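You operate a simulated robot arm through the tools that you are given. There is no shell and no other tool.

The job below is to be done with a simulated robot arm. You get a single attempt, and the scene is never put back.

JOB
Tighten the belt until the meter reads 19 Hz and lock the lever.
Fine: free the orange lever first, lock it after; pluck the belt to read; switch the meter off again. Where these are worked on the way, their far stop is far enough and under half their travel is too little: orange lever.

The check looks at the end state, three seconds after you hand in, the way a careful person would. Anything else that was tipped, shoved, dropped, spilled or broken makes it a failure.

ROBOT AND FRAMES
A 6-joint arm with a fingered hand, fixed in place. Base frame: the origin is on the floor under the middle of its stand, x ahead of it, y to its left, z up. Readings come in cm, degrees, newtons and seconds.
With the tool pointing down near the work surface it reaches from about 34 to 82 cm from the base axis. Its first joint turns from -166.0 to 166.0 degrees. Payload 4 kg.
The TCP is the grasp point between the finger pads, 2.6 cm short of the fingertips. In the tool frame z runs along the fingers and y along their closing line. The gripper opens to 13.2 cm; its body begins 7.3 cm behind the TCP. The gripper is a hand of 5 fingers: y runs from the thumb to the fingers, the wrist lies at [0, 0, -23.9] in the tool frame, and closing takes about 1.5 s.
Orientation is that of the tool frame in the base frame, as [roll, pitch, yaw] about the fixed x, y, z axes, in that order (R = Rz(yaw) Ry(pitch) Rx(roll)). With the fingers straight down and closing along the base's y, the tool's x points along the base's -x, its y along +y and its z along -z.

CONTROLS
- The arm moves only by the tool drive_tool. Its argument "increments" is a list of rows, each an object (a shift or turn left out is 0, a gripper value left out holds the last) with "offset": the shift along the base's x, y, z in mm, a list of three; "rotation": the turn, a rotation vector about the base's x, y, z in degrees, a list of three. In form: [{"offset": [x, y, z], "rotation": [wx, wy, wz]}, ...]. A call has 1 to 20 rows; each row shifts and turns the commanded pose from where the row before left it. "fingers" is the finger opening in mm, from 0 to 132, set as the call begins (left out, the last holds). Rows are played at 5 a second. More than 5 cm and 8.6 degrees between two rows, or a gripper value outside its range, and nothing of the call is played. A pose out of reach is approached as far as the arm can. The call stops where the force on the tool passes 40 N (or 10 N more than at its start, if that is more) or the arm is blocked; 0.2 s more then pass. The fingers move at their own pace (about 4.5 cm/s each) and stop on an object; they squeeze with about 23 N. The grip force told is the motor's: it shows also when the fingers shut on nothing. Time passes only in rows, and 0.2 s behind the last, so rows that do not move let the fingers close. It gives the time, the measured TCP pose, the force on the tool (base axes), the opening and the grip force at its end, in the units of the frame above (readings bear some noise), with the torque about the TCP (base axes, N m) and any sound that the robot's microphone picked up, and new pictures: "views" is both (left out), scene, wrist or none.
- Cameras (640 x 400 px; columns grow to the right, rows downward): "scene" is fixed at [21.94, -50.04, 136.61]; the picture's right is [0.74, -0.68, 0.00], its down [-0.34, -0.38, -0.86] and it looks along [0.58, 0.63, -0.51] (base axes); focal length 322 px, centre (320, 200). "wrist" rides on the gripper at [8.4, 0.2, -9.7] in the tool frame; the picture's right is [-0.02, 1.00, 0.00], its down [-0.75, -0.02, -0.66] and it looks along [-0.66, -0.01, 0.75] (tool axes); focal length 270 px, centre (320, 200). There is no depth. A picture from a camera that has moved, and an enlarged one, comes with that camera's place and axes in the base frame and with its lens.
- curl_fingers(finger1, finger2, finger3, finger4, thumb_bend): sets how far each is bent, from 0 (flat) to 1 (curled in); at 0.3 the hand is open as for a grip, at 0.7 the pads meet at the TCP. One left out holds its place. A second passes; each finger stops where it meets its share of the squeeze, and holds until it gets a number again. A gripper value or a shape takes the hand back. It gives what a move gives, with no picture; readings hold the bend of each and the force on the fingers (four entries, about 0 where the hand has none), thumb and palm.
- grasp_type(shape): the hand has 5 fingers and takes this shape, open, in about a second: jaw (thumb against the fingers, like two jaws); tri (thumb and two fingers); tip (a fingertip pinch); poke (one finger out to press); point (the index stretched); flat (the hand flat); cup (the hand cupped); fist (a fist). The gripper value then closes the fingers along that shape, each until it touches; the sizes above hold for jaw. It gives what a move gives, with no picture.
- enlarge(camera, box): a new picture of the part [left, top, right, bottom] of that camera's present view, enlarged. It takes no simulated time.
- job_done(): hands the job in; it is judged then, once.

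Nothing tells you positions but the pictures and the camera data. Unless the task says otherwise, let go and move clear before handing in.

The tools are called after "Emit:" as a command line: name --argument value ..., lists and objects as JSON in quotes. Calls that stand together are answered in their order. drive_tool: Moves the arm, as the interface text tells. Its arguments: {"type":"object","properties":{"increments":{"type":"array","items":{"type":"object","properties":{"offset":{"type":"array","items":{"type":"number"}},"rotation":{"type":"array","items":{"type":"number"}}}}},"fingers":{"type":"number"},"views":{"type":"string","enum":["both","scene","wrist","none"]}},"required":["increments"]} The other tools are called the same way: grasp_type (shape) gives the hand a shape; curl_fingers (finger1, finger2, finger3, finger4, thumb_bend) moves the fingers one by one; enlarge (camera, box) takes an enlarged picture of a part of a camera's view; job_done () hands the job in.

At the start:

```text
clock: 0.0
tool_pos: [56.25, 8.4, 116.53]
tcp_rot: [-180.0, 0.1, -179.9]
wrist_force: [0.3, 0.3, -0.8]
torque: [-0.01, 0.04, 0.02]
finger_gap: 13.19
grasp_force: 0.0
shape: jaw
bend: [0.3, 0.3, 0.3, 0.3, 0.3]
finger forces: [0.1, 0.0, 0.1, 0.1, 0.1, 0.0]
```

scene: 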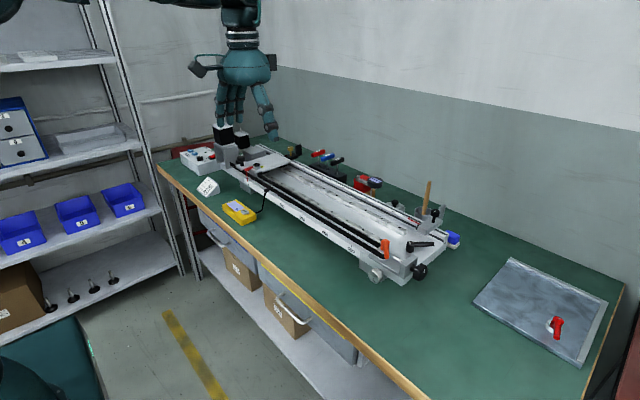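
wrist: 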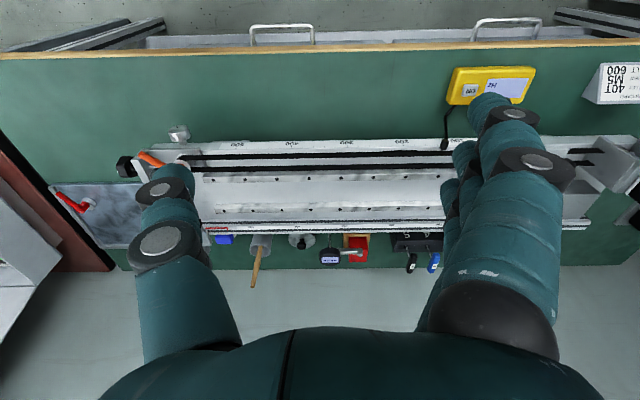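

I see a bench with a linear axis with a belt, a yellow meter, an orange lever and a black knob at the near-right end. First I look closer at each part.

Emit:
enlarge --camera "scene" --box '[340, 200, 480, 290]'

Emit:
enlarge --camera "scene" --box '[160, 130, 320, 230]'

Emit:
enlarge --camera "wrist" --box '[40, 110, 240, 240]'

Emit:
enlarge --camera "wrist" --box '[400, 50, 640, 200]'

```text
4.44 times, centred on (410, 245) of scene
camera zoom: at [21.94, -50.04, 136.61], right [0.74, -0.68, 0.0], down [-0.34, -0.38, -0.86], along [0.58, 0.63, -0.51], focal length 1433 px, centre (-80, 0)
```

zoom: 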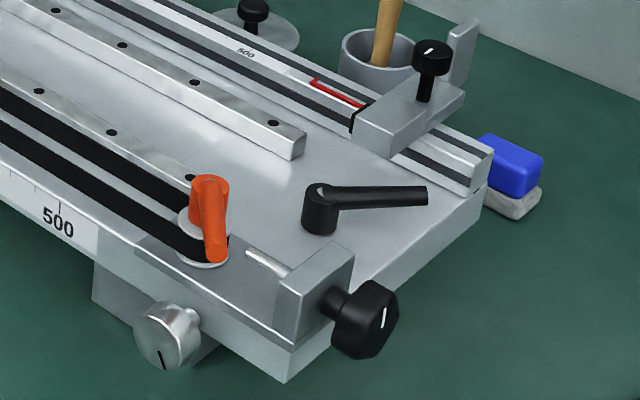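

```text
4.00 times, centred on (240, 180) of scene
camera zoom: at [21.94, -50.04, 136.61], right [0.74, -0.68, 0.0], down [-0.34, -0.38, -0.86], along [0.58, 0.63, -0.51], focal length 1289 px, centre (640, 280)
```

zoom: 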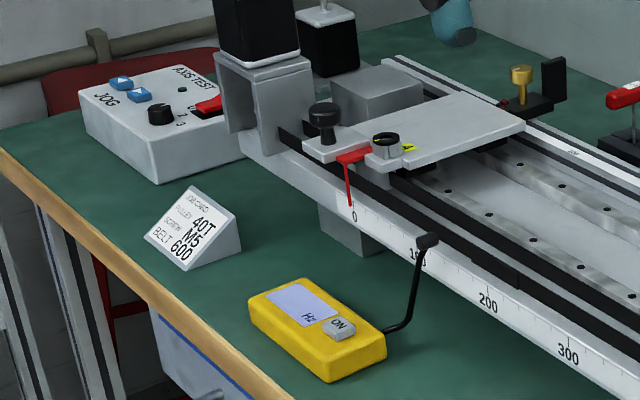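

```text
3.08 times, centred on (140, 175) of wrist
camera zoom: at [47.73, 8.66, 126.13], right [0.02, 1.0, 0.0], down [0.75, -0.02, 0.66], along [0.66, -0.01, -0.75], focal length 832 px, centre (874, 277)
```

zoom: 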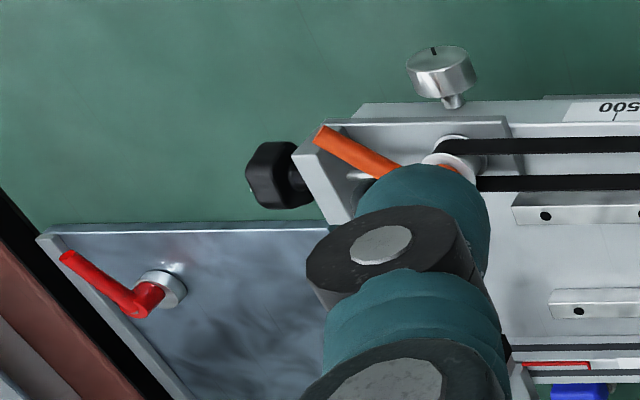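

```text
2.67 times, centred on (520, 125) of wrist
camera zoom: at [47.73, 8.66, 126.13], right [0.02, 1.0, 0.0], down [0.75, -0.02, 0.66], along [0.66, -0.01, -0.75], focal length 721 px, centre (-213, 400)
```

zoom: 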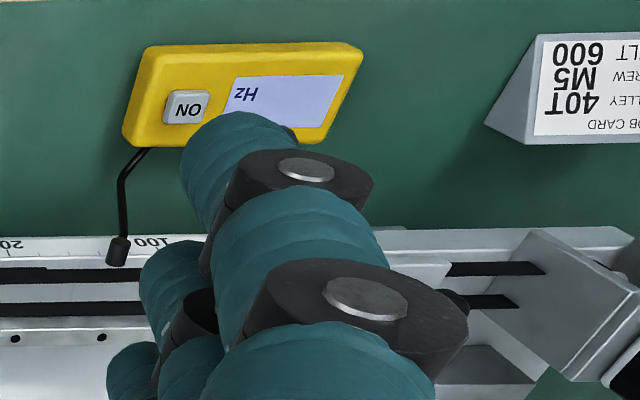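

The orange lever sits around (71, -19, 89), the hex knob beyond it at the bench end, and the meter's ON button at about (65, 35, 77). I move the hand over toward the lever end, staying high, to get a closer look.

Emit:
drive_tool --increments '[{"offset": [0, -45, 0]}, {"offset": [0, -45, 0]}, {"offset": [0, -45, 0]}, {"offset": [0, -45, 0]}, {"offset": [0, -45, 0]}, {"offset": [0, -45, -20]}, {"offset": [0, -20, -30]}, {}]' --views "both"

```text
clock: 1.8
tool_pos: [56.41, -20.51, 111.45]
tcp_rot: [180.0, 0.0, -179.9]
wrist_force: [0.4, -0.6, -0.5]
torque: [0.0, -0.03, 0.0]
finger_gap: 13.19
grasp_force: 0.0
shape: jaw
bend: [0.3, 0.3, 0.3, 0.3, 0.3]
finger forces: [0.0, 0.0, 0.0, 0.1, 0.0, 0.1]
camera wrist: at [47.8, -20.31, 121.07], right [0.02, 1.0, 0.0], down [0.75, -0.02, 0.66], along [0.66, -0.01, -0.75], focal length 270 px, centre (320, 200)
```

scene: 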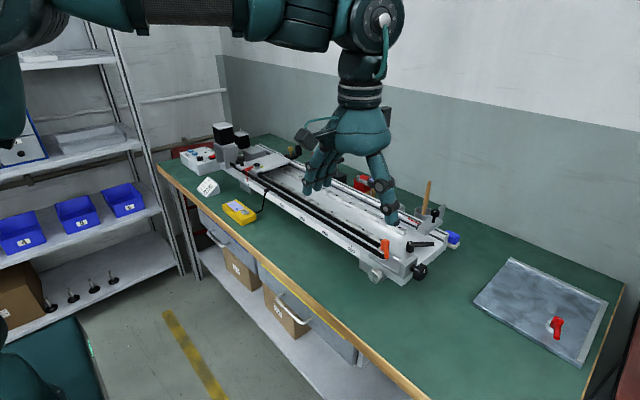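
wrist: 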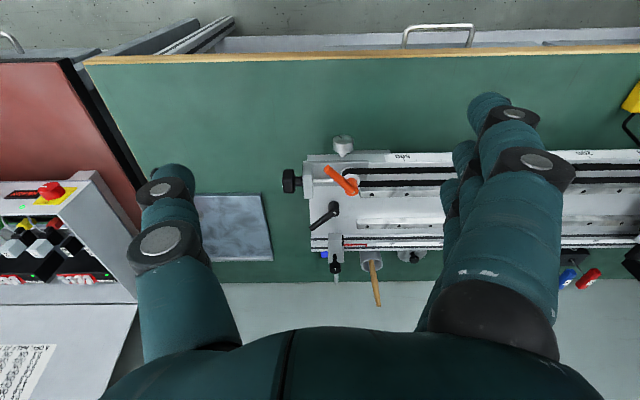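

Emit:
enlarge --camera "wrist" --box '[270, 125, 430, 225]'

Emit:
enlarge --camera "wrist" --box '[275, 130, 375, 200]'

Emit:
enlarge --camera "scene" --box '[355, 225, 435, 285]'

Emit:
enlarge --camera "scene" --box '[175, 155, 275, 230]'

```text
4.00 times, centred on (350, 175) of wrist
camera zoom: at [47.8, -20.31, 121.07], right [0.02, 1.0, 0.0], down [0.75, -0.02, 0.66], along [0.66, -0.01, -0.75], focal length 1081 px, centre (200, 300)
```

zoom: 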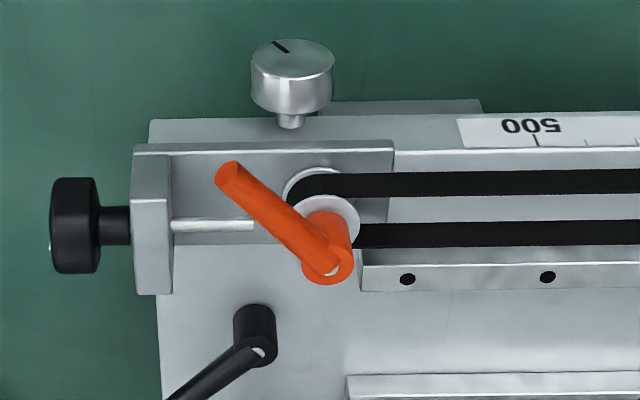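

```text
5.71 times, centred on (325, 165) of wrist
camera zoom: at [47.8, -20.31, 121.07], right [0.02, 1.0, 0.0], down [0.75, -0.02, 0.66], along [0.66, -0.01, -0.75], focal length 1544 px, centre (291, 400)
```

zoom: 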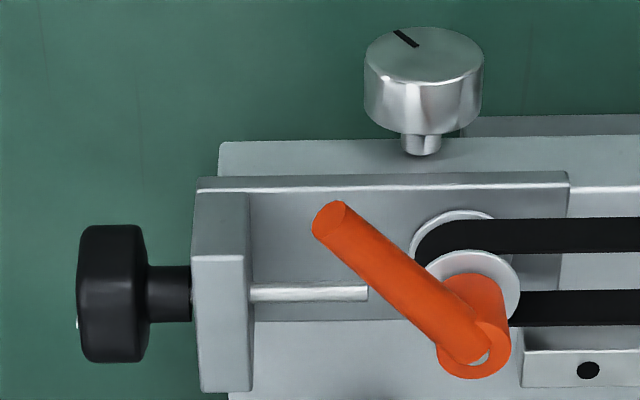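

```text
6.67 times, centred on (395, 255) of scene
camera zoom: at [21.94, -50.04, 136.61], right [0.74, -0.68, 0.0], down [-0.34, -0.38, -0.86], along [0.58, 0.63, -0.51], focal length 2149 px, centre (-180, -167)
```

zoom: 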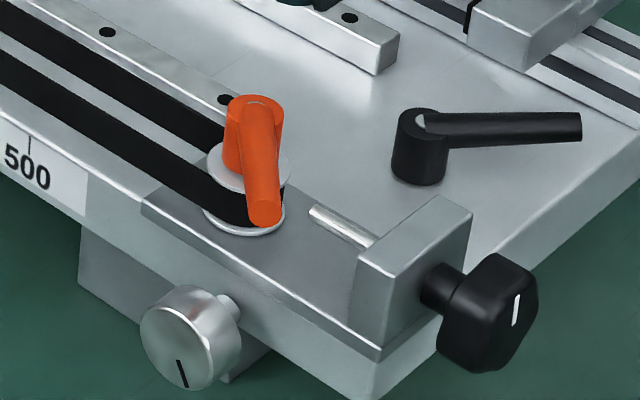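

```text
5.33 times, centred on (225, 192) of scene
camera zoom: at [21.94, -50.04, 136.61], right [0.74, -0.68, 0.0], down [-0.34, -0.38, -0.86], along [0.58, 0.63, -0.51], focal length 1719 px, centre (827, 240)
```

zoom: 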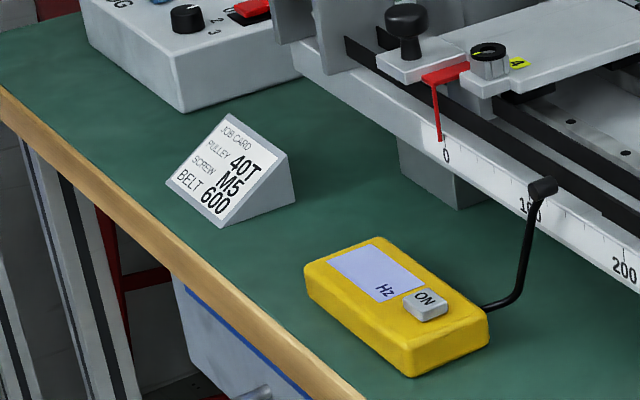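

The orange lever pivots at about (74.9, -15.7), with its tip at about (70.3, -19.6, 88.8). The tension knob is centred at about (74.9, -25.9, 85.8) with its axis along y. I'll make the poke shape and check where that finger sits.

Emit:
grasp_type --shape "poke"

Emit:
drive_tool --increments '[{}]' --views "both"

```text
clock: 2.7
tool_pos: [56.45, -20.45, 111.51]
tcp_rot: [-180.0, -0.1, -180.0]
wrist_force: [0.6, -0.3, 0.4]
torque: [0.0, -0.02, 0.01]
finger_gap: 0.0
grasp_force: 0.1
shape: poke
bend: [1.0, 1.0, 1.0, 1.0, 0.47]
finger forces: [0.1, 0.1, 0.0, 0.1, 0.0, 0.0]
```

```text
clock: 3.1
tool_pos: [56.27, -20.5, 111.52]
tcp_rot: [179.9, 0.0, 180.0]
wrist_force: [0.1, -0.6, -0.8]
torque: [-0.02, -0.02, 0.0]
finger_gap: 0.0
grasp_force: 0.0
shape: poke
bend: [1.0, 1.0, 1.0, 1.0, 0.47]
finger forces: [0.0, 0.1, 0.1, 0.1, 0.0, 0.0]
camera wrist: at [47.8, -20.28, 121.08], right [0.02, 1.0, 0.0], down [0.75, -0.02, 0.66], along [0.66, -0.01, -0.75], focal length 270 px, centre (320, 200)
```

scene: 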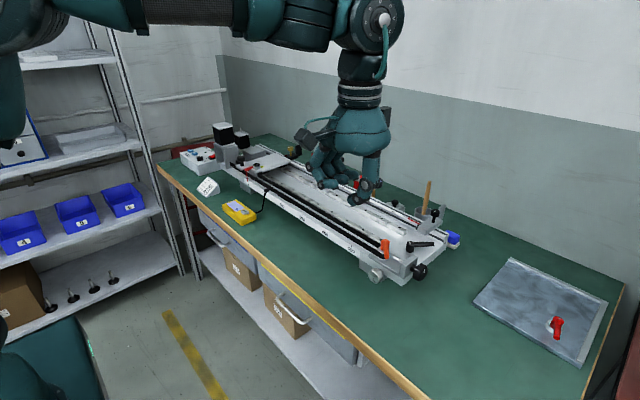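
wrist: 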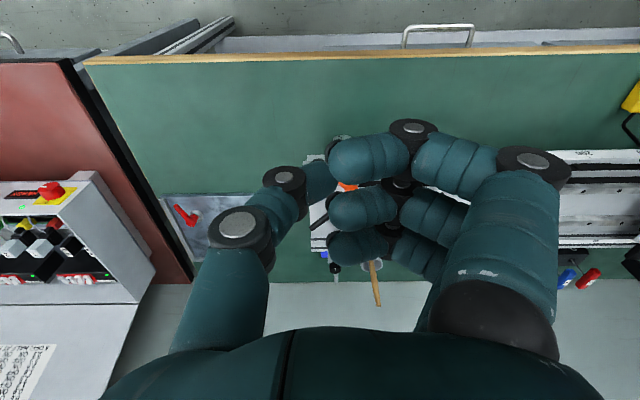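

In "poke" all four fingers curled and only the thumb stayed out, so I'll try "point" instead.

Emit:
grasp_type --shape "point"

Emit:
drive_tool --increments '[{}, {}]' --views "both"

Emit:
enlarge --camera "scene" --box '[270, 80, 430, 230]'

```text
clock: 4.0
tool_pos: [56.35, -20.5, 111.43]
tcp_rot: [-180.0, 0.0, 180.0]
wrist_force: [0.1, 0.2, -1.1]
torque: [-0.01, -0.02, 0.01]
finger_gap: 12.6
grasp_force: 0.0
shape: point
bend: [0.28, 1.0, 1.0, 1.0, 0.55]
finger forces: [0.1, 0.0, 0.1, 0.0, 0.1, 0.1]
```

```text
clock: 4.6
tool_pos: [56.38, -20.36, 111.48]
tcp_rot: [180.0, -0.1, -180.0]
wrist_force: [0.0, 0.0, -0.4]
torque: [0.03, -0.02, 0.01]
finger_gap: 12.62
grasp_force: 0.1
shape: point
bend: [0.28, 1.0, 1.0, 1.0, 0.55]
finger forces: [0.1, 0.0, 0.1, 0.0, 0.0, 0.1]
camera wrist: at [47.8, -20.28, 121.08], right [0.02, 1.0, 0.0], down [0.75, -0.02, 0.66], along [0.66, -0.01, -0.75], focal length 270 px, centre (320, 200)
```

scene: 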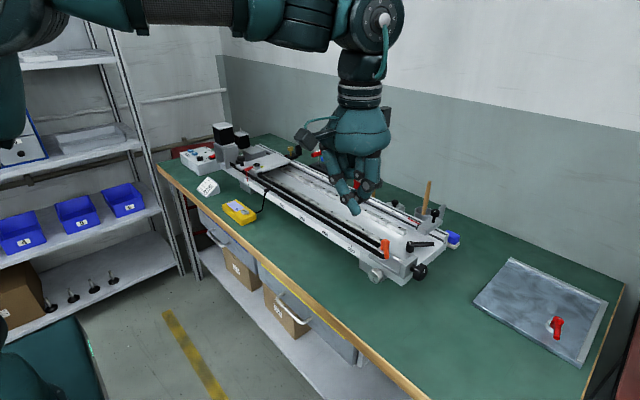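
wrist: 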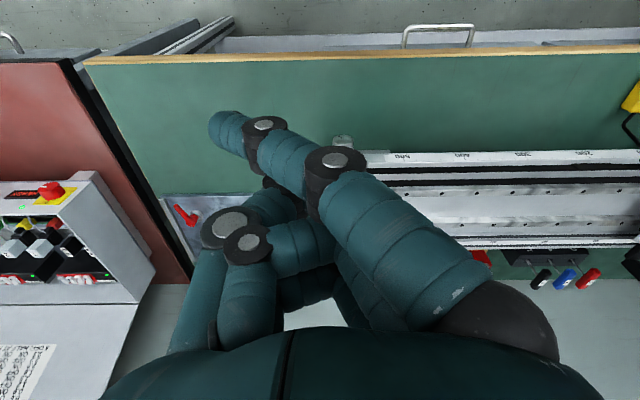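

```text
2.67 times, centred on (350, 155) of scene
camera zoom: at [21.94, -50.04, 136.61], right [0.74, -0.68, 0.0], down [-0.34, -0.38, -0.86], along [0.58, 0.63, -0.51], focal length 860 px, centre (240, 320)
```

zoom: 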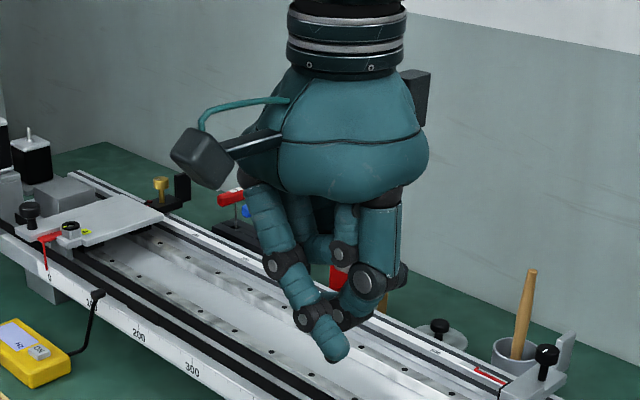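

The pointing index slants a lot, about 50° off vertical. A straight-down index should push better, so I'll try setting the fingers one by one: index open, the others curled.

Emit:
grasp_type --shape "jaw"

Emit:
curl_fingers --finger1 0.3 --finger2 1.0 --finger3 1.0 --finger4 1.0 --thumb_bend 0.6

Emit:
drive_tool --increments '[{}]' --views "both"

Emit:
enlarge --camera "scene" --box '[270, 80, 430, 230]'

```text
clock: 5.5
tool_pos: [56.33, -20.58, 111.53]
tcp_rot: [-180.0, -0.1, -180.0]
wrist_force: [-0.2, 0.2, 0.1]
torque: [0.02, -0.01, 0.0]
finger_gap: 13.22
grasp_force: 0.0
shape: jaw
bend: [0.3, 0.3, 0.3, 0.3, 0.3]
finger forces: [0.0, 0.0, 0.0, 0.1, 0.1, 0.1]
```

```text
clock: 6.5
tool_pos: [56.35, -20.52, 111.47]
tcp_rot: [-180.0, 0.1, 179.9]
wrist_force: [-0.7, -0.4, 0.1]
torque: [-0.01, -0.02, 0.02]
finger_gap: 9.13
grasp_force: 0.0
shape: fingers
bend: [0.3, 1.0, 1.0, 1.0, 0.6]
finger forces: [0.0, 0.0, 0.1, 0.0, 0.0, 0.0]
```

```text
clock: 6.9
tool_pos: [56.31, -20.49, 111.37]
tcp_rot: [-180.0, 0.1, 179.9]
wrist_force: [0.0, -0.6, -0.3]
torque: [0.01, -0.03, 0.02]
finger_gap: 9.1
grasp_force: 0.1
shape: fingers
bend: [0.3, 1.0, 1.0, 1.0, 0.6]
finger forces: [0.2, 0.0, 0.1, 0.1, 0.0, 0.1]
camera wrist: at [47.8, -20.28, 121.08], right [0.02, 1.0, 0.0], down [0.75, -0.02, 0.66], along [0.66, -0.01, -0.75], focal length 270 px, centre (320, 200)
```

scene: 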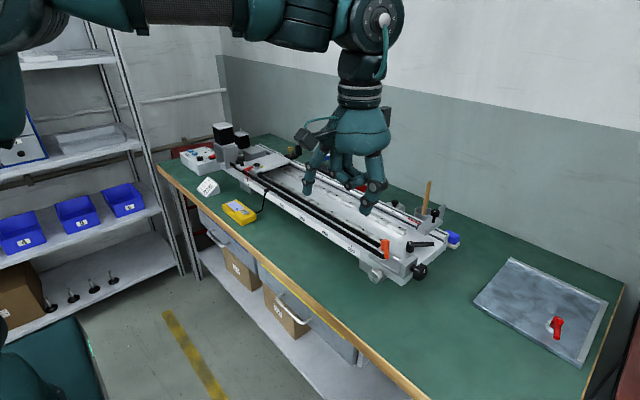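
wrist: 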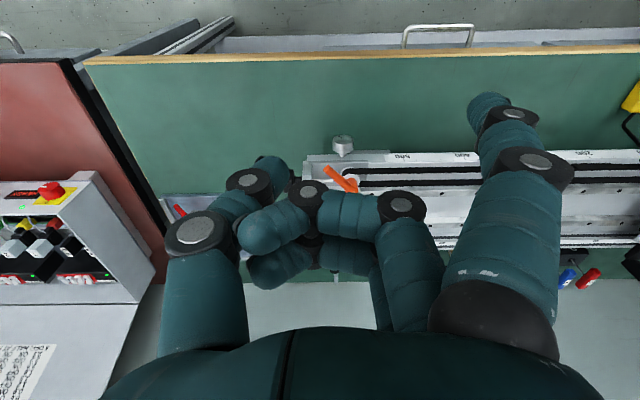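

```text
2.67 times, centred on (350, 155) of scene
camera zoom: at [21.94, -50.04, 136.61], right [0.74, -0.68, 0.0], down [-0.34, -0.38, -0.86], along [0.58, 0.63, -0.51], focal length 860 px, centre (240, 320)
```

zoom: 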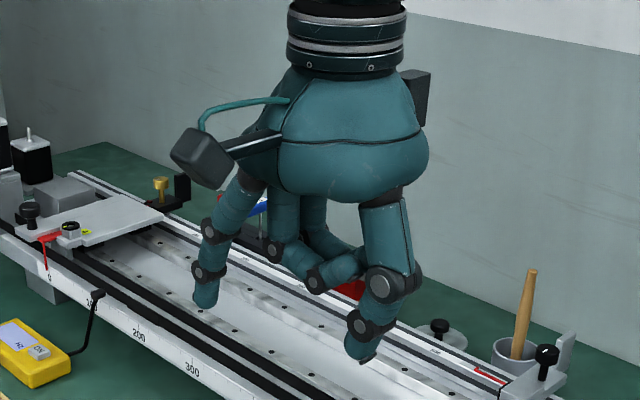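

With this setting the index points straight down, its tip about (3.2, 7.9, 2.6) in the tool frame. The thumb tip hangs equally low, so I'll curl the thumb in further.

Emit:
curl_fingers --thumb_bend 1.0

Emit:
enlarge --camera "scene" --box '[270, 80, 430, 230]'

Emit:
enlarge --camera "wrist" --box '[120, 80, 600, 380]'

```text
clock: 7.9
tool_pos: [56.25, -20.41, 111.44]
tcp_rot: [179.9, 0.0, 180.0]
wrist_force: [0.2, -0.1, 0.3]
torque: [-0.03, 0.01, 0.0]
finger_gap: 6.05
grasp_force: 0.0
shape: fingers
bend: [0.3, 1.0, 1.0, 1.0, 0.88]
finger forces: [0.0, 0.1, 0.0, 0.0, 0.0, 0.0]
```

```text
2.67 times, centred on (350, 155) of scene
camera zoom: at [21.94, -50.04, 136.61], right [0.74, -0.68, 0.0], down [-0.34, -0.38, -0.86], along [0.58, 0.63, -0.51], focal length 860 px, centre (240, 320)
```

zoom: 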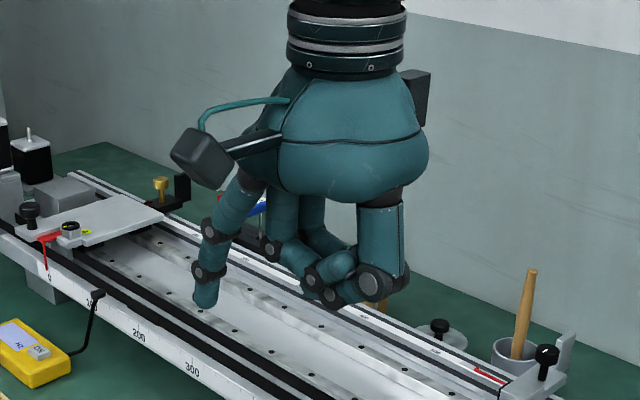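

```text
1.33 times, centred on (360, 230) of wrist
camera zoom: at [47.8, -20.28, 121.08], right [0.02, 1.0, 0.0], down [0.75, -0.02, 0.66], along [0.66, -0.01, -0.75], focal length 360 px, centre (267, 160)
```

zoom: 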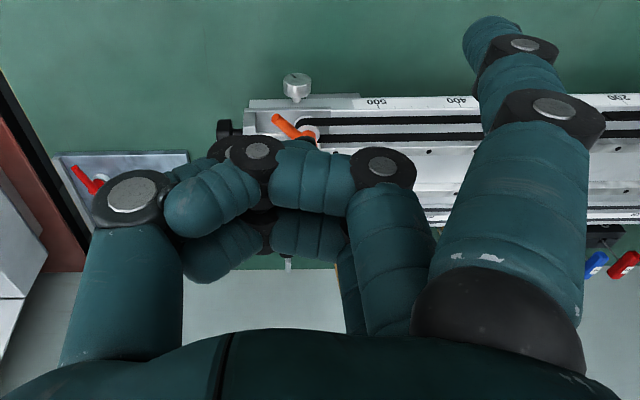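

The single index is now a clean vertical poker, with everything else about 2.5 cm higher. I'll turn the hand -90° about the vertical so the index reaches out over the machine while the arm stays well inside its reach.

Emit:
drive_tool --increments '[{"rotation": [0, 0, -8.5]}, {"rotation": [0, 0, -8.5]}, {"rotation": [0, 0, -8.5]}, {"rotation": [0, 0, -8.5]}, {"rotation": [0, 0, -8.5]}, {"rotation": [0, 0, -8.5]}, {"rotation": [0, 0, -8.5]}, {"rotation": [0, 0, -8.5]}, {"rotation": [0, 0, -8.5]}, {"rotation": [0, 0, -8.5]}, {"rotation": [0, 0, -5]}, {}]' --views "both"

```text
clock: 10.5
tool_pos: [56.26, -20.56, 111.46]
tcp_rot: [180.0, 0.1, 89.9]
wrist_force: [-1.1, 0.4, 0.0]
torque: [-0.01, -0.05, 0.01]
finger_gap: 6.04
grasp_force: 0.1
shape: fingers
bend: [0.3, 1.0, 1.0, 1.0, 0.88]
finger forces: [0.0, 0.1, 0.2, 0.1, 0.0, 0.0]
camera wrist: at [56.35, -12.06, 121.13], right [1.0, -0.02, 0.0], down [-0.02, -0.75, 0.66], along [-0.01, -0.66, -0.75], focal length 270 px, centre (320, 200)
```

scene: 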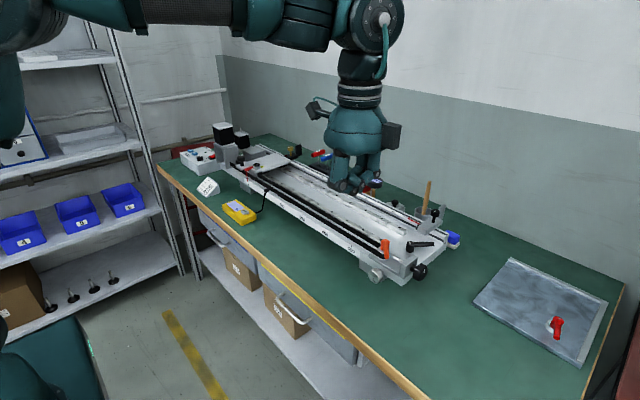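
wrist: 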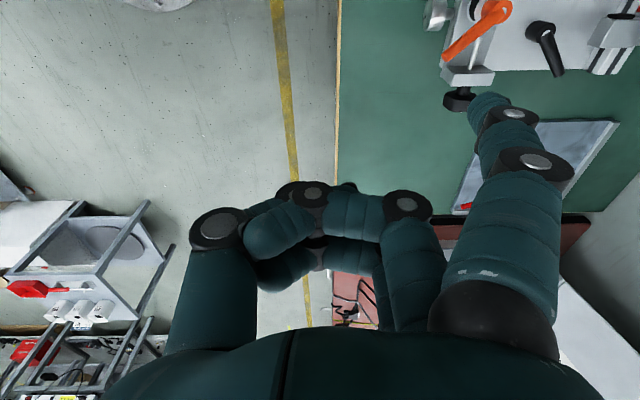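

The bench front edge is at about x = 60. I'll bring the index tip down beside the orange lever, on its front/+y side at about (69.6, -16.3, 87.8), without touching it.

Emit:
drive_tool --increments '[{"offset": [28, 5, -20]}, {"offset": [28, 5, -40]}, {"offset": [0, 0, -40]}, {"offset": [0, 0, -40]}, {"offset": [0, 0, -30]}, {"offset": [0, 0, -20]}, {}]' --views "both"

Emit:
enlarge --camera "scene" --box '[340, 190, 460, 290]'

Emit:
enlarge --camera "wrist" --box '[440, 0, 640, 125]'

```text
clock: 12.1
tool_pos: [61.85, -19.41, 92.34]
tcp_rot: [-180.0, -0.1, 90.0]
wrist_force: [0.3, 0.2, 0.3]
torque: [-0.03, 0.0, -0.03]
finger_gap: 6.05
grasp_force: 0.1
shape: fingers
bend: [0.3, 1.0, 1.0, 1.0, 0.88]
finger forces: [0.0, 0.0, 0.1, 0.0, 0.0, 0.1]
camera wrist: at [61.87, -11.1, 102.06], right [1.0, -0.02, 0.0], down [-0.02, -0.75, 0.66], along [-0.01, -0.66, -0.75], focal length 270 px, centre (320, 200)
```

scene: 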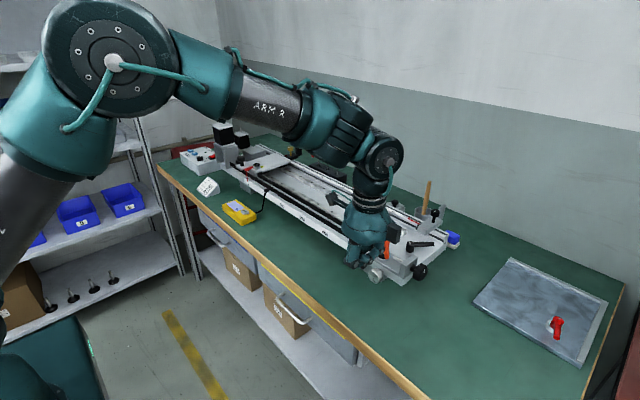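
wrist: 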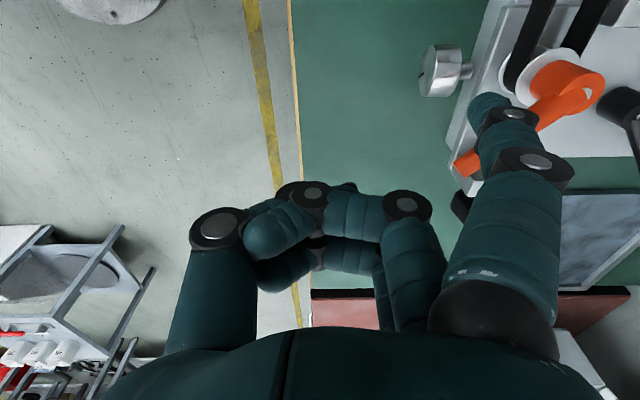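

```text
4.00 times, centred on (400, 240) of scene
camera zoom: at [21.94, -50.04, 136.61], right [0.74, -0.68, 0.0], down [-0.34, -0.38, -0.86], along [0.58, 0.63, -0.51], focal length 1289 px, centre (0, 40)
```

zoom: 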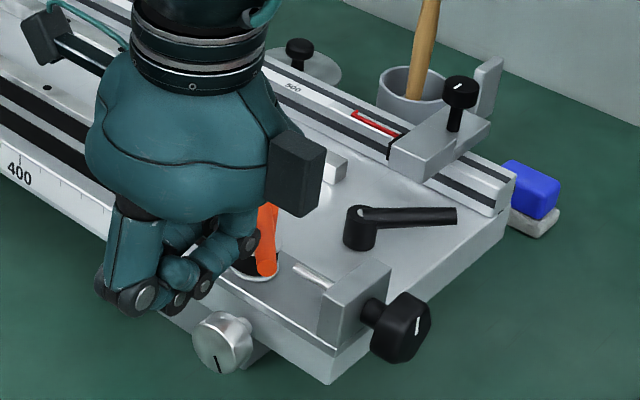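

```text
3.20 times, centred on (540, 62) of wrist
camera zoom: at [61.87, -11.1, 102.06], right [1.0, -0.02, 0.0], down [-0.02, -0.75, 0.66], along [-0.01, -0.66, -0.75], focal length 865 px, centre (-384, 640)
```

zoom: 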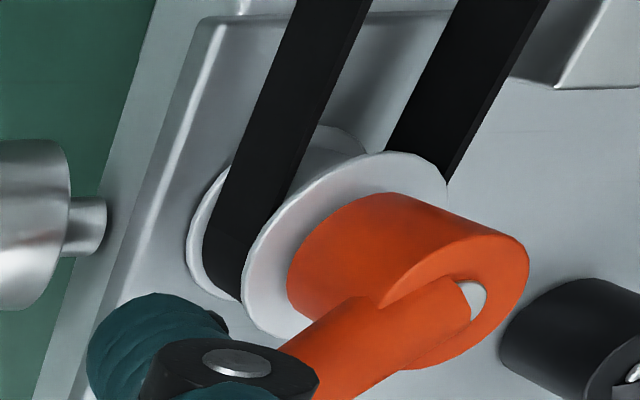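

The finger is beside the lever with about 1.5 cm of clearance. I'll lower it a little and push gently in the counter-clockwise (loosening) direction, watching the force.

Emit:
drive_tool --increments '[{"offset": [0, 0, -10]}, {"offset": [0, 0, -9]}, {"offset": [5, -6, 0]}, {"offset": [5.5, -6, 0]}, {"offset": [3.7, -7.3, 0]}, {}]' --views "both"

Emit:
enlarge --camera "wrist" --box '[440, 0, 640, 125]'

```text
clock: 13.5
tool_pos: [63.32, -21.2, 90.51]
tcp_rot: [-180.0, -0.1, 90.2]
wrist_force: [-5.4, 13.4, 0.4]
torque: [0.14, 0.02, 1.13]
finger_gap: 5.54
grasp_force: 6.9
shape: fingers
bend: [0.34, 1.0, 1.0, 1.0, 0.88]
finger forces: [13.9, 0.0, 0.1, 0.1, 0.0, 0.1]
camera wrist: at [63.34, -12.81, 100.16], right [1.0, -0.02, 0.0], down [-0.01, -0.75, 0.66], along [-0.01, -0.66, -0.75], focal length 270 px, centre (320, 200)
```

scene: 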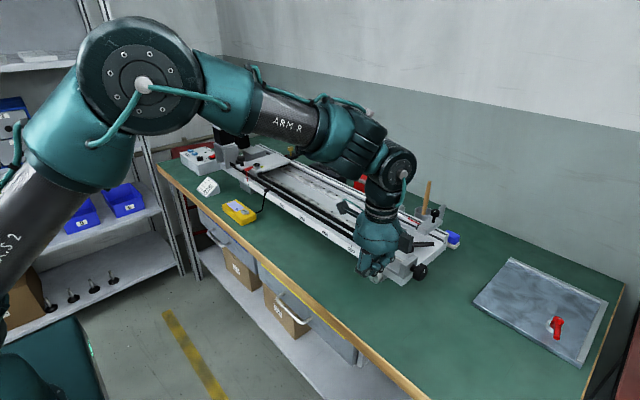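
wrist: 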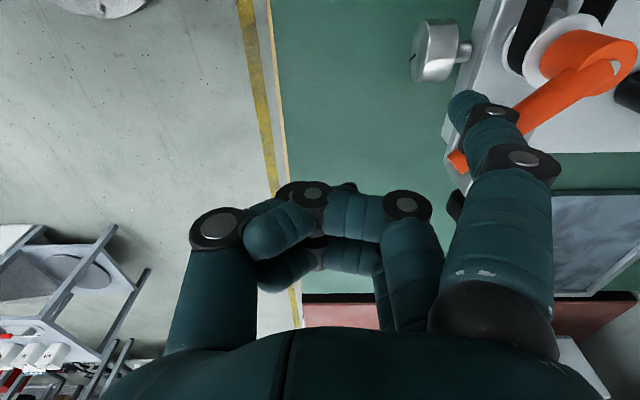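

```text
3.20 times, centred on (540, 62) of wrist
camera zoom: at [63.34, -12.81, 100.16], right [1.0, -0.02, 0.0], down [-0.01, -0.75, 0.66], along [-0.01, -0.66, -0.75], focal length 865 px, centre (-384, 640)
```

zoom: 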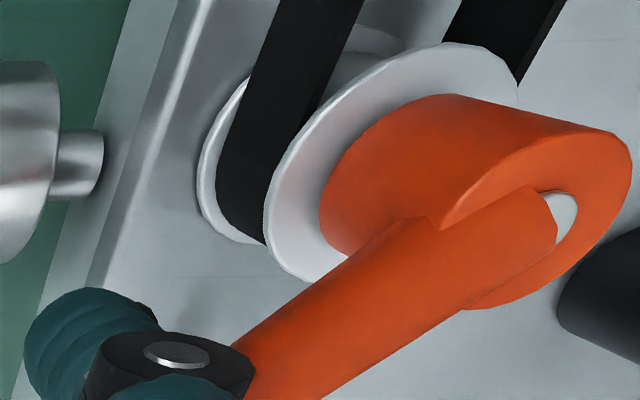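

There's about 14 N of contact force and the lever hasn't visibly moved yet. I'll push a little further the same way and see whether it gives.

Emit:
drive_tool --increments '[{"offset": [2, -4, 0]}, {"offset": [2, -4, 0]}, {}]' --views "wrist"

Emit:
enlarge --camera "wrist" --box '[440, 0, 640, 125]'

```text
clock: 14.3
tool_pos: [63.52, -22.06, 90.65]
tcp_rot: [-180.0, -0.1, 90.3]
wrist_force: [-11.9, 33.4, 6.6]
torque: [0.48, -0.32, 2.36]
finger_gap: 4.65
grasp_force: 17.8
shape: fingers
bend: [0.37, 1.0, 1.0, 1.0, 0.88]
finger forces: [35.1, 0.0, 0.1, 0.0, 0.0, 0.0]
camera wrist: at [63.77, -13.58, 100.22], right [1.0, -0.02, 0.0], down [-0.01, -0.75, 0.66], along [-0.01, -0.66, -0.75], focal length 270 px, centre (320, 200)
```

wrist: 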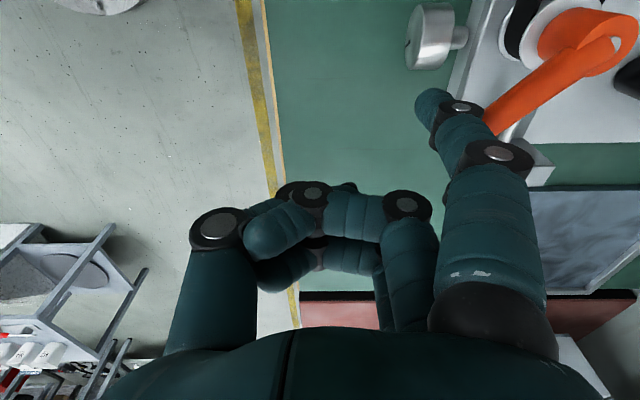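

```text
3.20 times, centred on (540, 62) of wrist
camera zoom: at [63.77, -13.58, 100.22], right [1.0, -0.02, 0.0], down [-0.01, -0.75, 0.66], along [-0.01, -0.66, -0.75], focal length 865 px, centre (-384, 640)
```

zoom: 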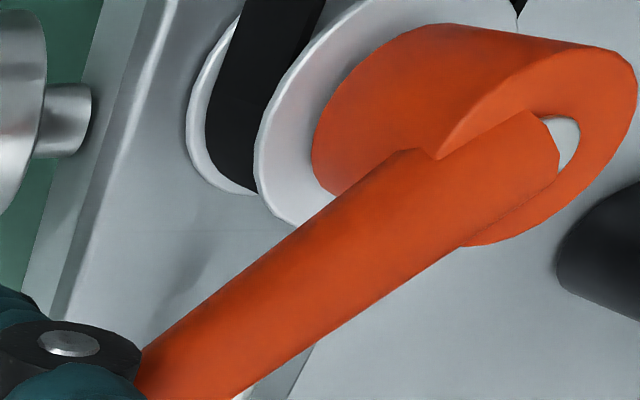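

It took 35 N with no movement, so that way is the lever's locked stop. I'll back off, lift over, and come down on the lever's other side to push it clockwise.

Emit:
drive_tool --increments '[{"offset": [-6, 9, 0]}, {"offset": [-6, 9, 0]}, {"offset": [-5, 6, 10]}, {"offset": [0, 0, 30]}, {"offset": [0, 0, 20]}, {}]' --views "none"

```text
clock: 15.7
tool_pos: [61.86, -19.97, 96.6]
tcp_rot: [-179.9, 0.1, 90.0]
wrist_force: [0.0, 0.0, -0.2]
torque: [0.0, -0.01, 0.01]
finger_gap: 6.05
grasp_force: 0.1
shape: fingers
bend: [0.3, 1.0, 1.0, 1.0, 0.88]
finger forces: [0.0, 0.1, 0.0, 0.0, 0.0, 0.0]
```

Emit:
drive_tool --increments '[{"offset": [20, -20, 0]}, {"offset": [20, -21, 0]}, {"offset": [0, 0, -20]}, {}]' --views "both"

Emit:
enlarge --camera "wrist" --box '[440, 0, 640, 125]'

Emit:
enlarge --camera "scene" --box '[340, 190, 460, 290]'

```text
clock: 16.7
tool_pos: [65.98, -23.97, 94.43]
tcp_rot: [180.0, 0.0, 90.0]
wrist_force: [0.5, 0.3, -0.7]
torque: [-0.02, 0.06, 0.01]
finger_gap: 6.08
grasp_force: 0.0
shape: fingers
bend: [0.3, 1.0, 1.0, 1.0, 0.88]
finger forces: [0.0, 0.0, 0.1, 0.1, 0.1, 0.0]
camera wrist: at [66.08, -15.51, 104.11], right [1.0, -0.02, 0.0], down [-0.02, -0.75, 0.66], along [-0.01, -0.66, -0.75], focal length 270 px, centre (320, 200)
```

scene: 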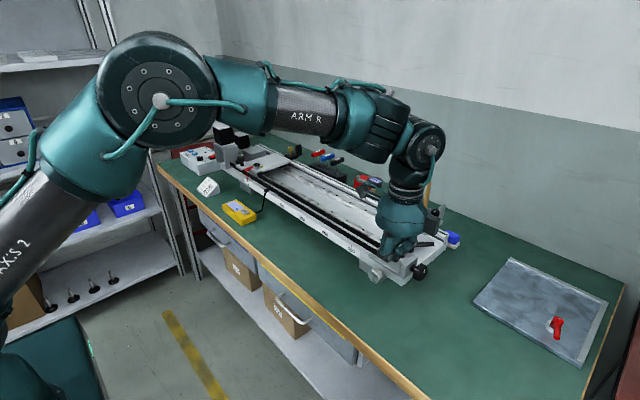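
wrist: 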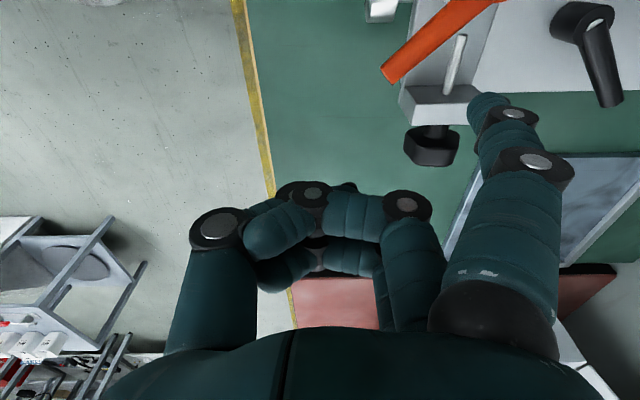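

```text
3.20 times, centred on (540, 62) of wrist
camera zoom: at [66.08, -15.51, 104.11], right [1.0, -0.02, 0.0], down [-0.02, -0.75, 0.66], along [-0.01, -0.66, -0.75], focal length 865 px, centre (-384, 640)
```

zoom: 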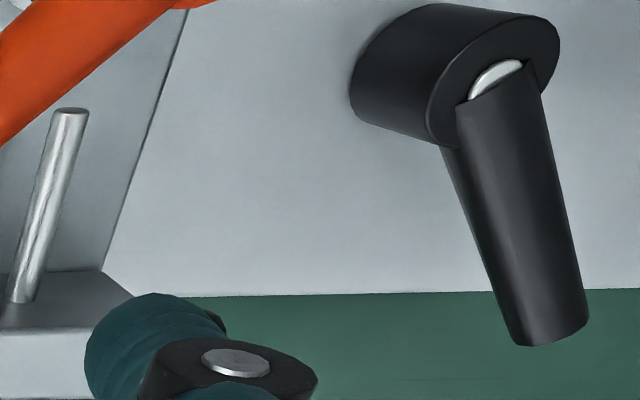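

```text
4.00 times, centred on (400, 240) of scene
camera zoom: at [21.94, -50.04, 136.61], right [0.74, -0.68, 0.0], down [-0.34, -0.38, -0.86], along [0.58, 0.63, -0.51], focal length 1289 px, centre (0, 40)
```

zoom: 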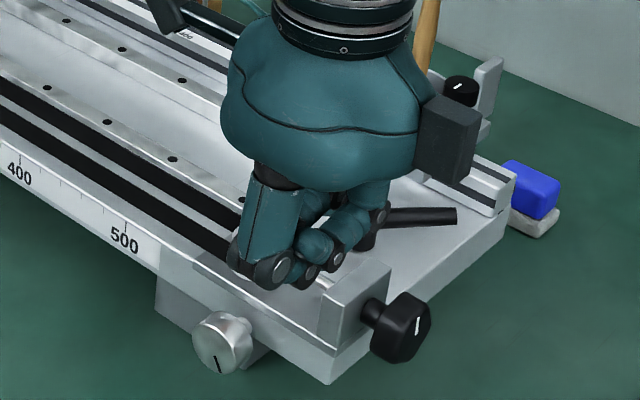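

Emit:
drive_tool --increments '[{"offset": [0, 0, -20]}, {"offset": [0, 0, -19]}, {"offset": [-6, 6, 0]}, {"offset": [-6, 6, 0]}, {"offset": [-4, 4, 0]}, {}]' --views "wrist"

Emit:
enlarge --camera "wrist" --box '[360, 0, 600, 150]'

```text
clock: 18.1
tool_pos: [64.41, -22.25, 90.88]
tcp_rot: [180.0, 0.0, 89.9]
wrist_force: [0.6, -1.9, 0.0]
torque: [-0.04, 0.03, -0.15]
finger_gap: 6.09
grasp_force: 1.3
shape: fingers
bend: [0.29, 1.0, 1.0, 1.0, 0.88]
finger forces: [1.9, 0.0, 0.0, 0.0, 0.0, 0.0]
camera wrist: at [64.47, -13.8, 100.4], right [1.0, -0.02, 0.0], down [-0.02, -0.75, 0.66], along [-0.01, -0.66, -0.75], focal length 270 px, centre (320, 200)
```

wrist: 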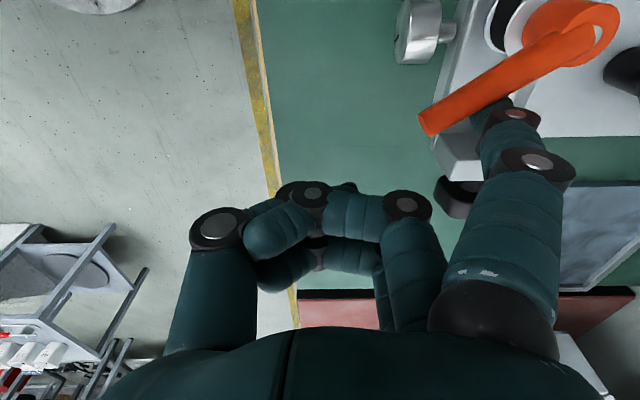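

```text
2.67 times, centred on (480, 75) of wrist
camera zoom: at [64.47, -13.8, 100.4], right [1.0, -0.02, 0.0], down [-0.02, -0.75, 0.66], along [-0.01, -0.66, -0.75], focal length 721 px, centre (-107, 533)
```

zoom: 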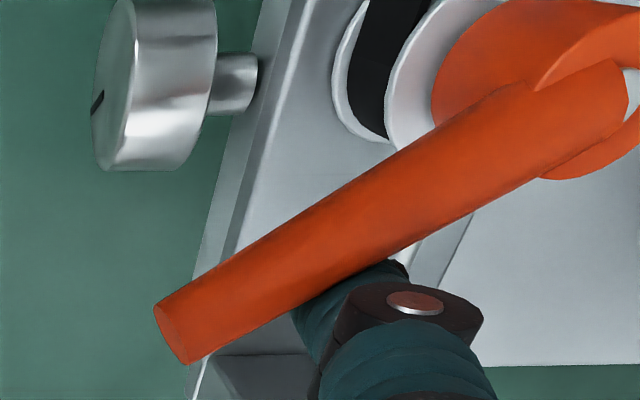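

The lever gave way clockwise at only about 2 N, so this is the freeing direction. I'll keep following its arc.

Emit:
drive_tool --increments '[{"offset": [-6.5, 4.6, 0]}, {"offset": [-4.5, 6.4, 0]}, {"offset": [-3.3, 7.1, 0]}, {"offset": [-2.0, 7.6, 0]}, {"offset": [-0.7, 7.8, 0]}, {}]' --views "wrist"

```text
clock: 19.5
tool_pos: [62.59, -18.95, 90.91]
tcp_rot: [179.9, 0.1, 90.0]
wrist_force: [-1.0, 0.1, -0.7]
torque: [0.02, 0.01, 0.0]
finger_gap: 6.05
grasp_force: 0.2
shape: fingers
bend: [0.3, 1.0, 1.0, 1.0, 0.88]
finger forces: [0.2, 0.1, 0.1, 0.0, 0.0, 0.0]
camera wrist: at [62.76, -10.46, 100.43], right [1.0, -0.02, 0.0], down [-0.02, -0.75, 0.66], along [-0.01, -0.66, -0.75], focal length 270 px, centre (320, 200)
```

wrist: 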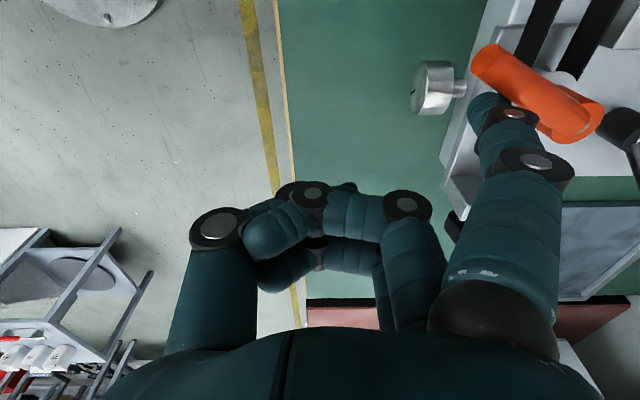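

Emit:
drive_tool --increments '[{"offset": [0.7, 7.8, 0]}, {"offset": [2, 7.6, 0]}, {"offset": [3.3, 7.1, 0]}, {"offset": [4.5, 6.4, 0]}, {}]' --views "wrist"

```text
clock: 20.7
tool_pos: [63.61, -15.95, 90.76]
tcp_rot: [-179.9, -0.1, 90.4]
wrist_force: [-11.3, -1.8, 9.0]
torque: [0.3, -0.34, 0.31]
finger_gap: 3.95
grasp_force: 7.2
shape: fingers
bend: [0.37, 1.0, 1.0, 1.0, 0.88]
finger forces: [13.7, 0.0, 0.0, 0.0, 0.1, 0.0]
camera wrist: at [63.76, -7.44, 100.43], right [1.0, -0.01, 0.0], down [-0.01, -0.75, 0.66], along [-0.01, -0.66, -0.75], focal length 270 px, centre (320, 200)
```

wrist: 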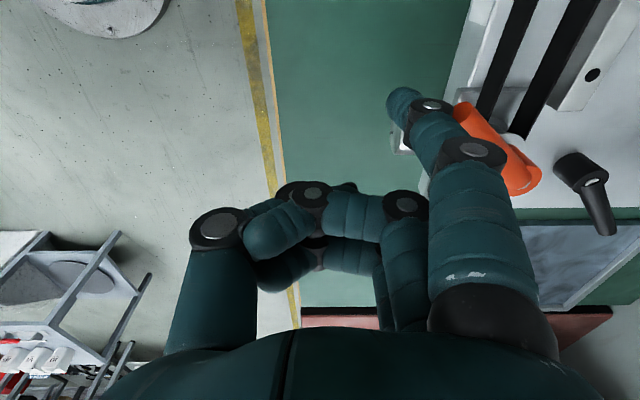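

The force rose to about 11 N and the index bent back, so the lever may be at its far stop. I'll back the finger off and look at the lever.

Emit:
drive_tool --increments '[{"offset": [-10, -4, 0]}, {"offset": [-10, -6, 0]}, {"offset": [0, 0, 20]}, {"offset": [0, 0, 40]}, {"offset": [-30, 0, 40]}, {"offset": [-30, 0, 40]}, {}]' --views "both"

Emit:
enlarge --camera "scene" --box '[340, 190, 460, 290]'

Emit:
enlarge --camera "wrist" --box '[440, 0, 640, 125]'

```text
clock: 22.3
tool_pos: [55.83, -16.85, 104.78]
tcp_rot: [180.0, 0.0, 90.0]
wrist_force: [-0.6, 0.5, -0.2]
torque: [0.0, -0.01, -0.02]
finger_gap: 6.04
grasp_force: 0.1
shape: fingers
bend: [0.3, 1.0, 1.0, 1.0, 0.88]
finger forces: [0.0, 0.0, 0.0, 0.1, 0.0, 0.0]
camera wrist: at [55.81, -8.5, 114.51], right [1.0, -0.02, 0.0], down [-0.01, -0.75, 0.66], along [-0.01, -0.66, -0.75], focal length 270 px, centre (320, 200)
```

scene: 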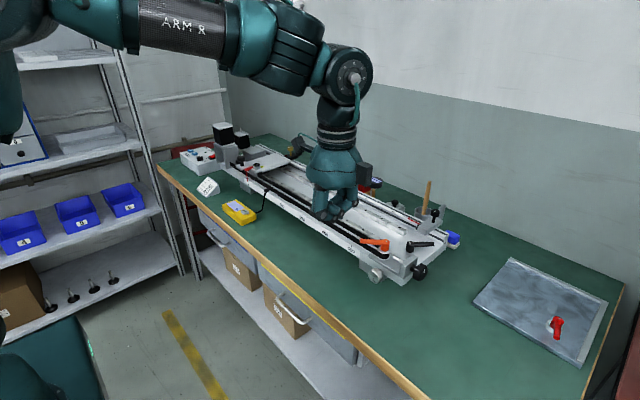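
wrist: 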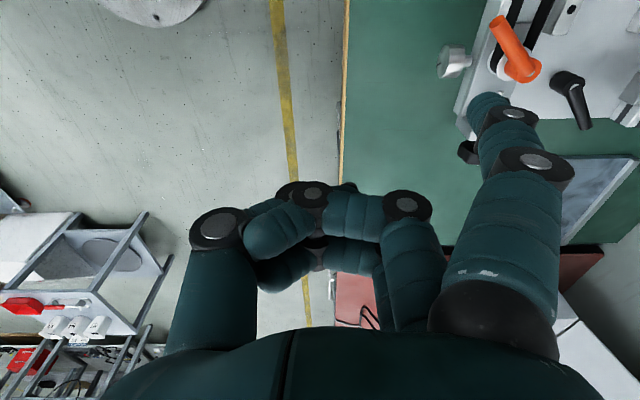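

```text
4.00 times, centred on (400, 240) of scene
camera zoom: at [21.94, -50.04, 136.61], right [0.74, -0.68, 0.0], down [-0.34, -0.38, -0.86], along [0.58, 0.63, -0.51], focal length 1289 px, centre (0, 40)
```

zoom: 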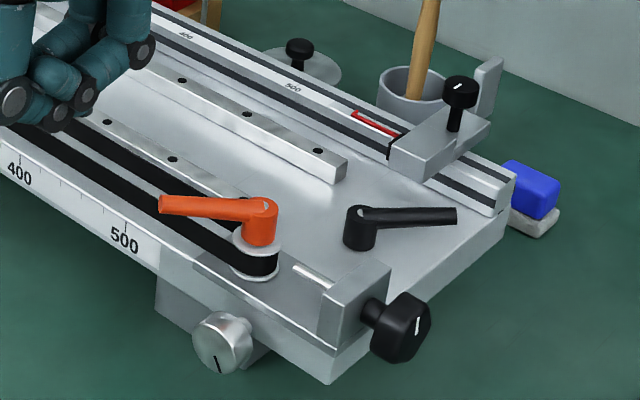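

```text
3.20 times, centred on (540, 62) of wrist
camera zoom: at [55.81, -8.5, 114.51], right [1.0, -0.02, 0.0], down [-0.01, -0.75, 0.66], along [-0.01, -0.66, -0.75], focal length 865 px, centre (-384, 640)
```

zoom: 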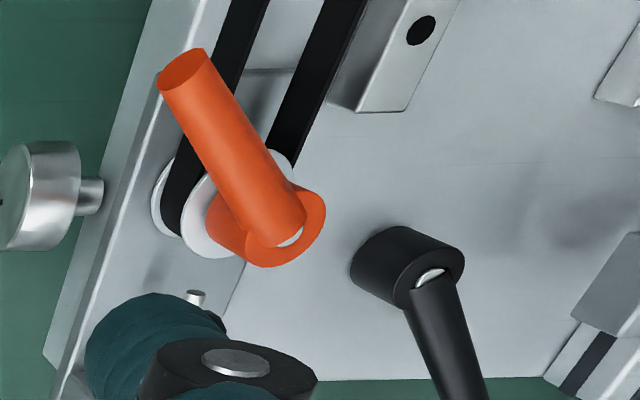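

The lever swung about 74°, from 220° to roughly 146°. I'll press it once more, square on, to confirm this really is the far stop.

Emit:
drive_tool --increments '[{"offset": [30, -10, -40]}, {"offset": [30, -9, -40]}, {"offset": [8.7, 0, -35]}, {"offset": [0, 0, -26]}, {"offset": [3, 4.5, 0]}, {"offset": [3, 4.5, 0]}, {"offset": [3, 4.5, 0]}, {}]' --views "wrist"

Emit:
enlarge --camera "wrist" --box '[400, 0, 600, 125]'

```text
refused: row 1 steps farther than a row can; nothing moved
```

```text
3.20 times, centred on (500, 62) of wrist
camera zoom: at [55.81, -8.5, 114.51], right [1.0, -0.02, 0.0], down [-0.01, -0.75, 0.66], along [-0.01, -0.66, -0.75], focal length 865 px, centre (-256, 640)
```

zoom: 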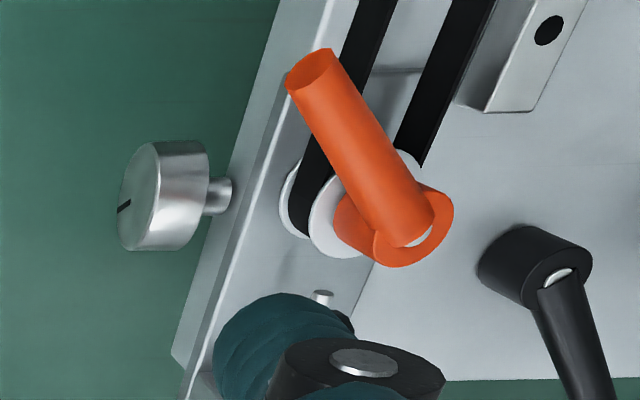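

Emit:
drive_tool --increments '[{"offset": [30, -10, -36]}, {"offset": [30, -9, -36]}, {"offset": [8.7, 0, -35]}, {"offset": [0, 0, -33]}, {"offset": [3, 4.5, 0]}, {"offset": [3, 4.5, 0]}, {"offset": [3, 4.5, 0]}, {}]' --views "wrist"

Emit:
enlarge --camera "wrist" --box '[400, 0, 600, 125]'

```text
clock: 24.1
tool_pos: [63.42, -17.61, 90.57]
tcp_rot: [-180.0, 0.0, 89.8]
wrist_force: [-6.5, -16.4, 1.3]
torque: [-0.09, -0.05, -0.9]
finger_gap: 5.39
grasp_force: 8.4
shape: fingers
bend: [0.35, 1.0, 1.0, 1.0, 0.88]
finger forces: [17.2, 0.0, 0.1, 0.0, 0.0, 0.0]
camera wrist: at [63.59, -9.22, 100.3], right [1.0, -0.02, 0.0], down [-0.02, -0.75, 0.66], along [-0.02, -0.66, -0.75], focal length 270 px, centre (320, 200)
```

wrist: 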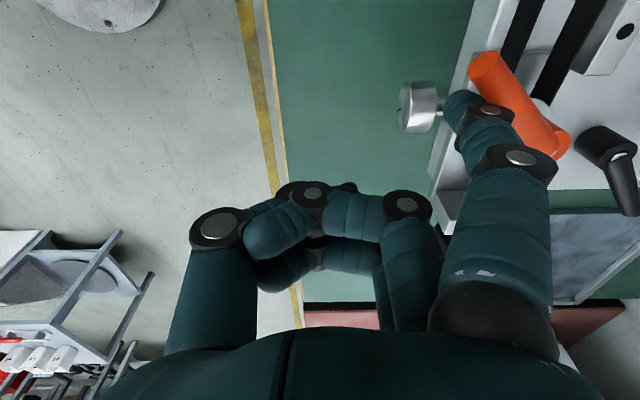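

```text
3.20 times, centred on (500, 62) of wrist
camera zoom: at [63.59, -9.22, 100.3], right [1.0, -0.02, 0.0], down [-0.02, -0.75, 0.66], along [-0.02, -0.66, -0.75], focal length 865 px, centre (-256, 640)
```

zoom: 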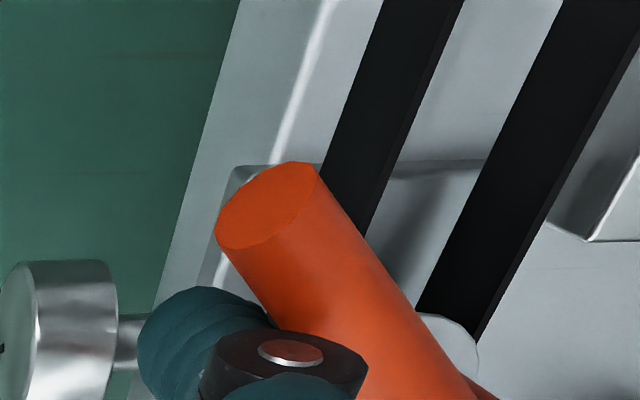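

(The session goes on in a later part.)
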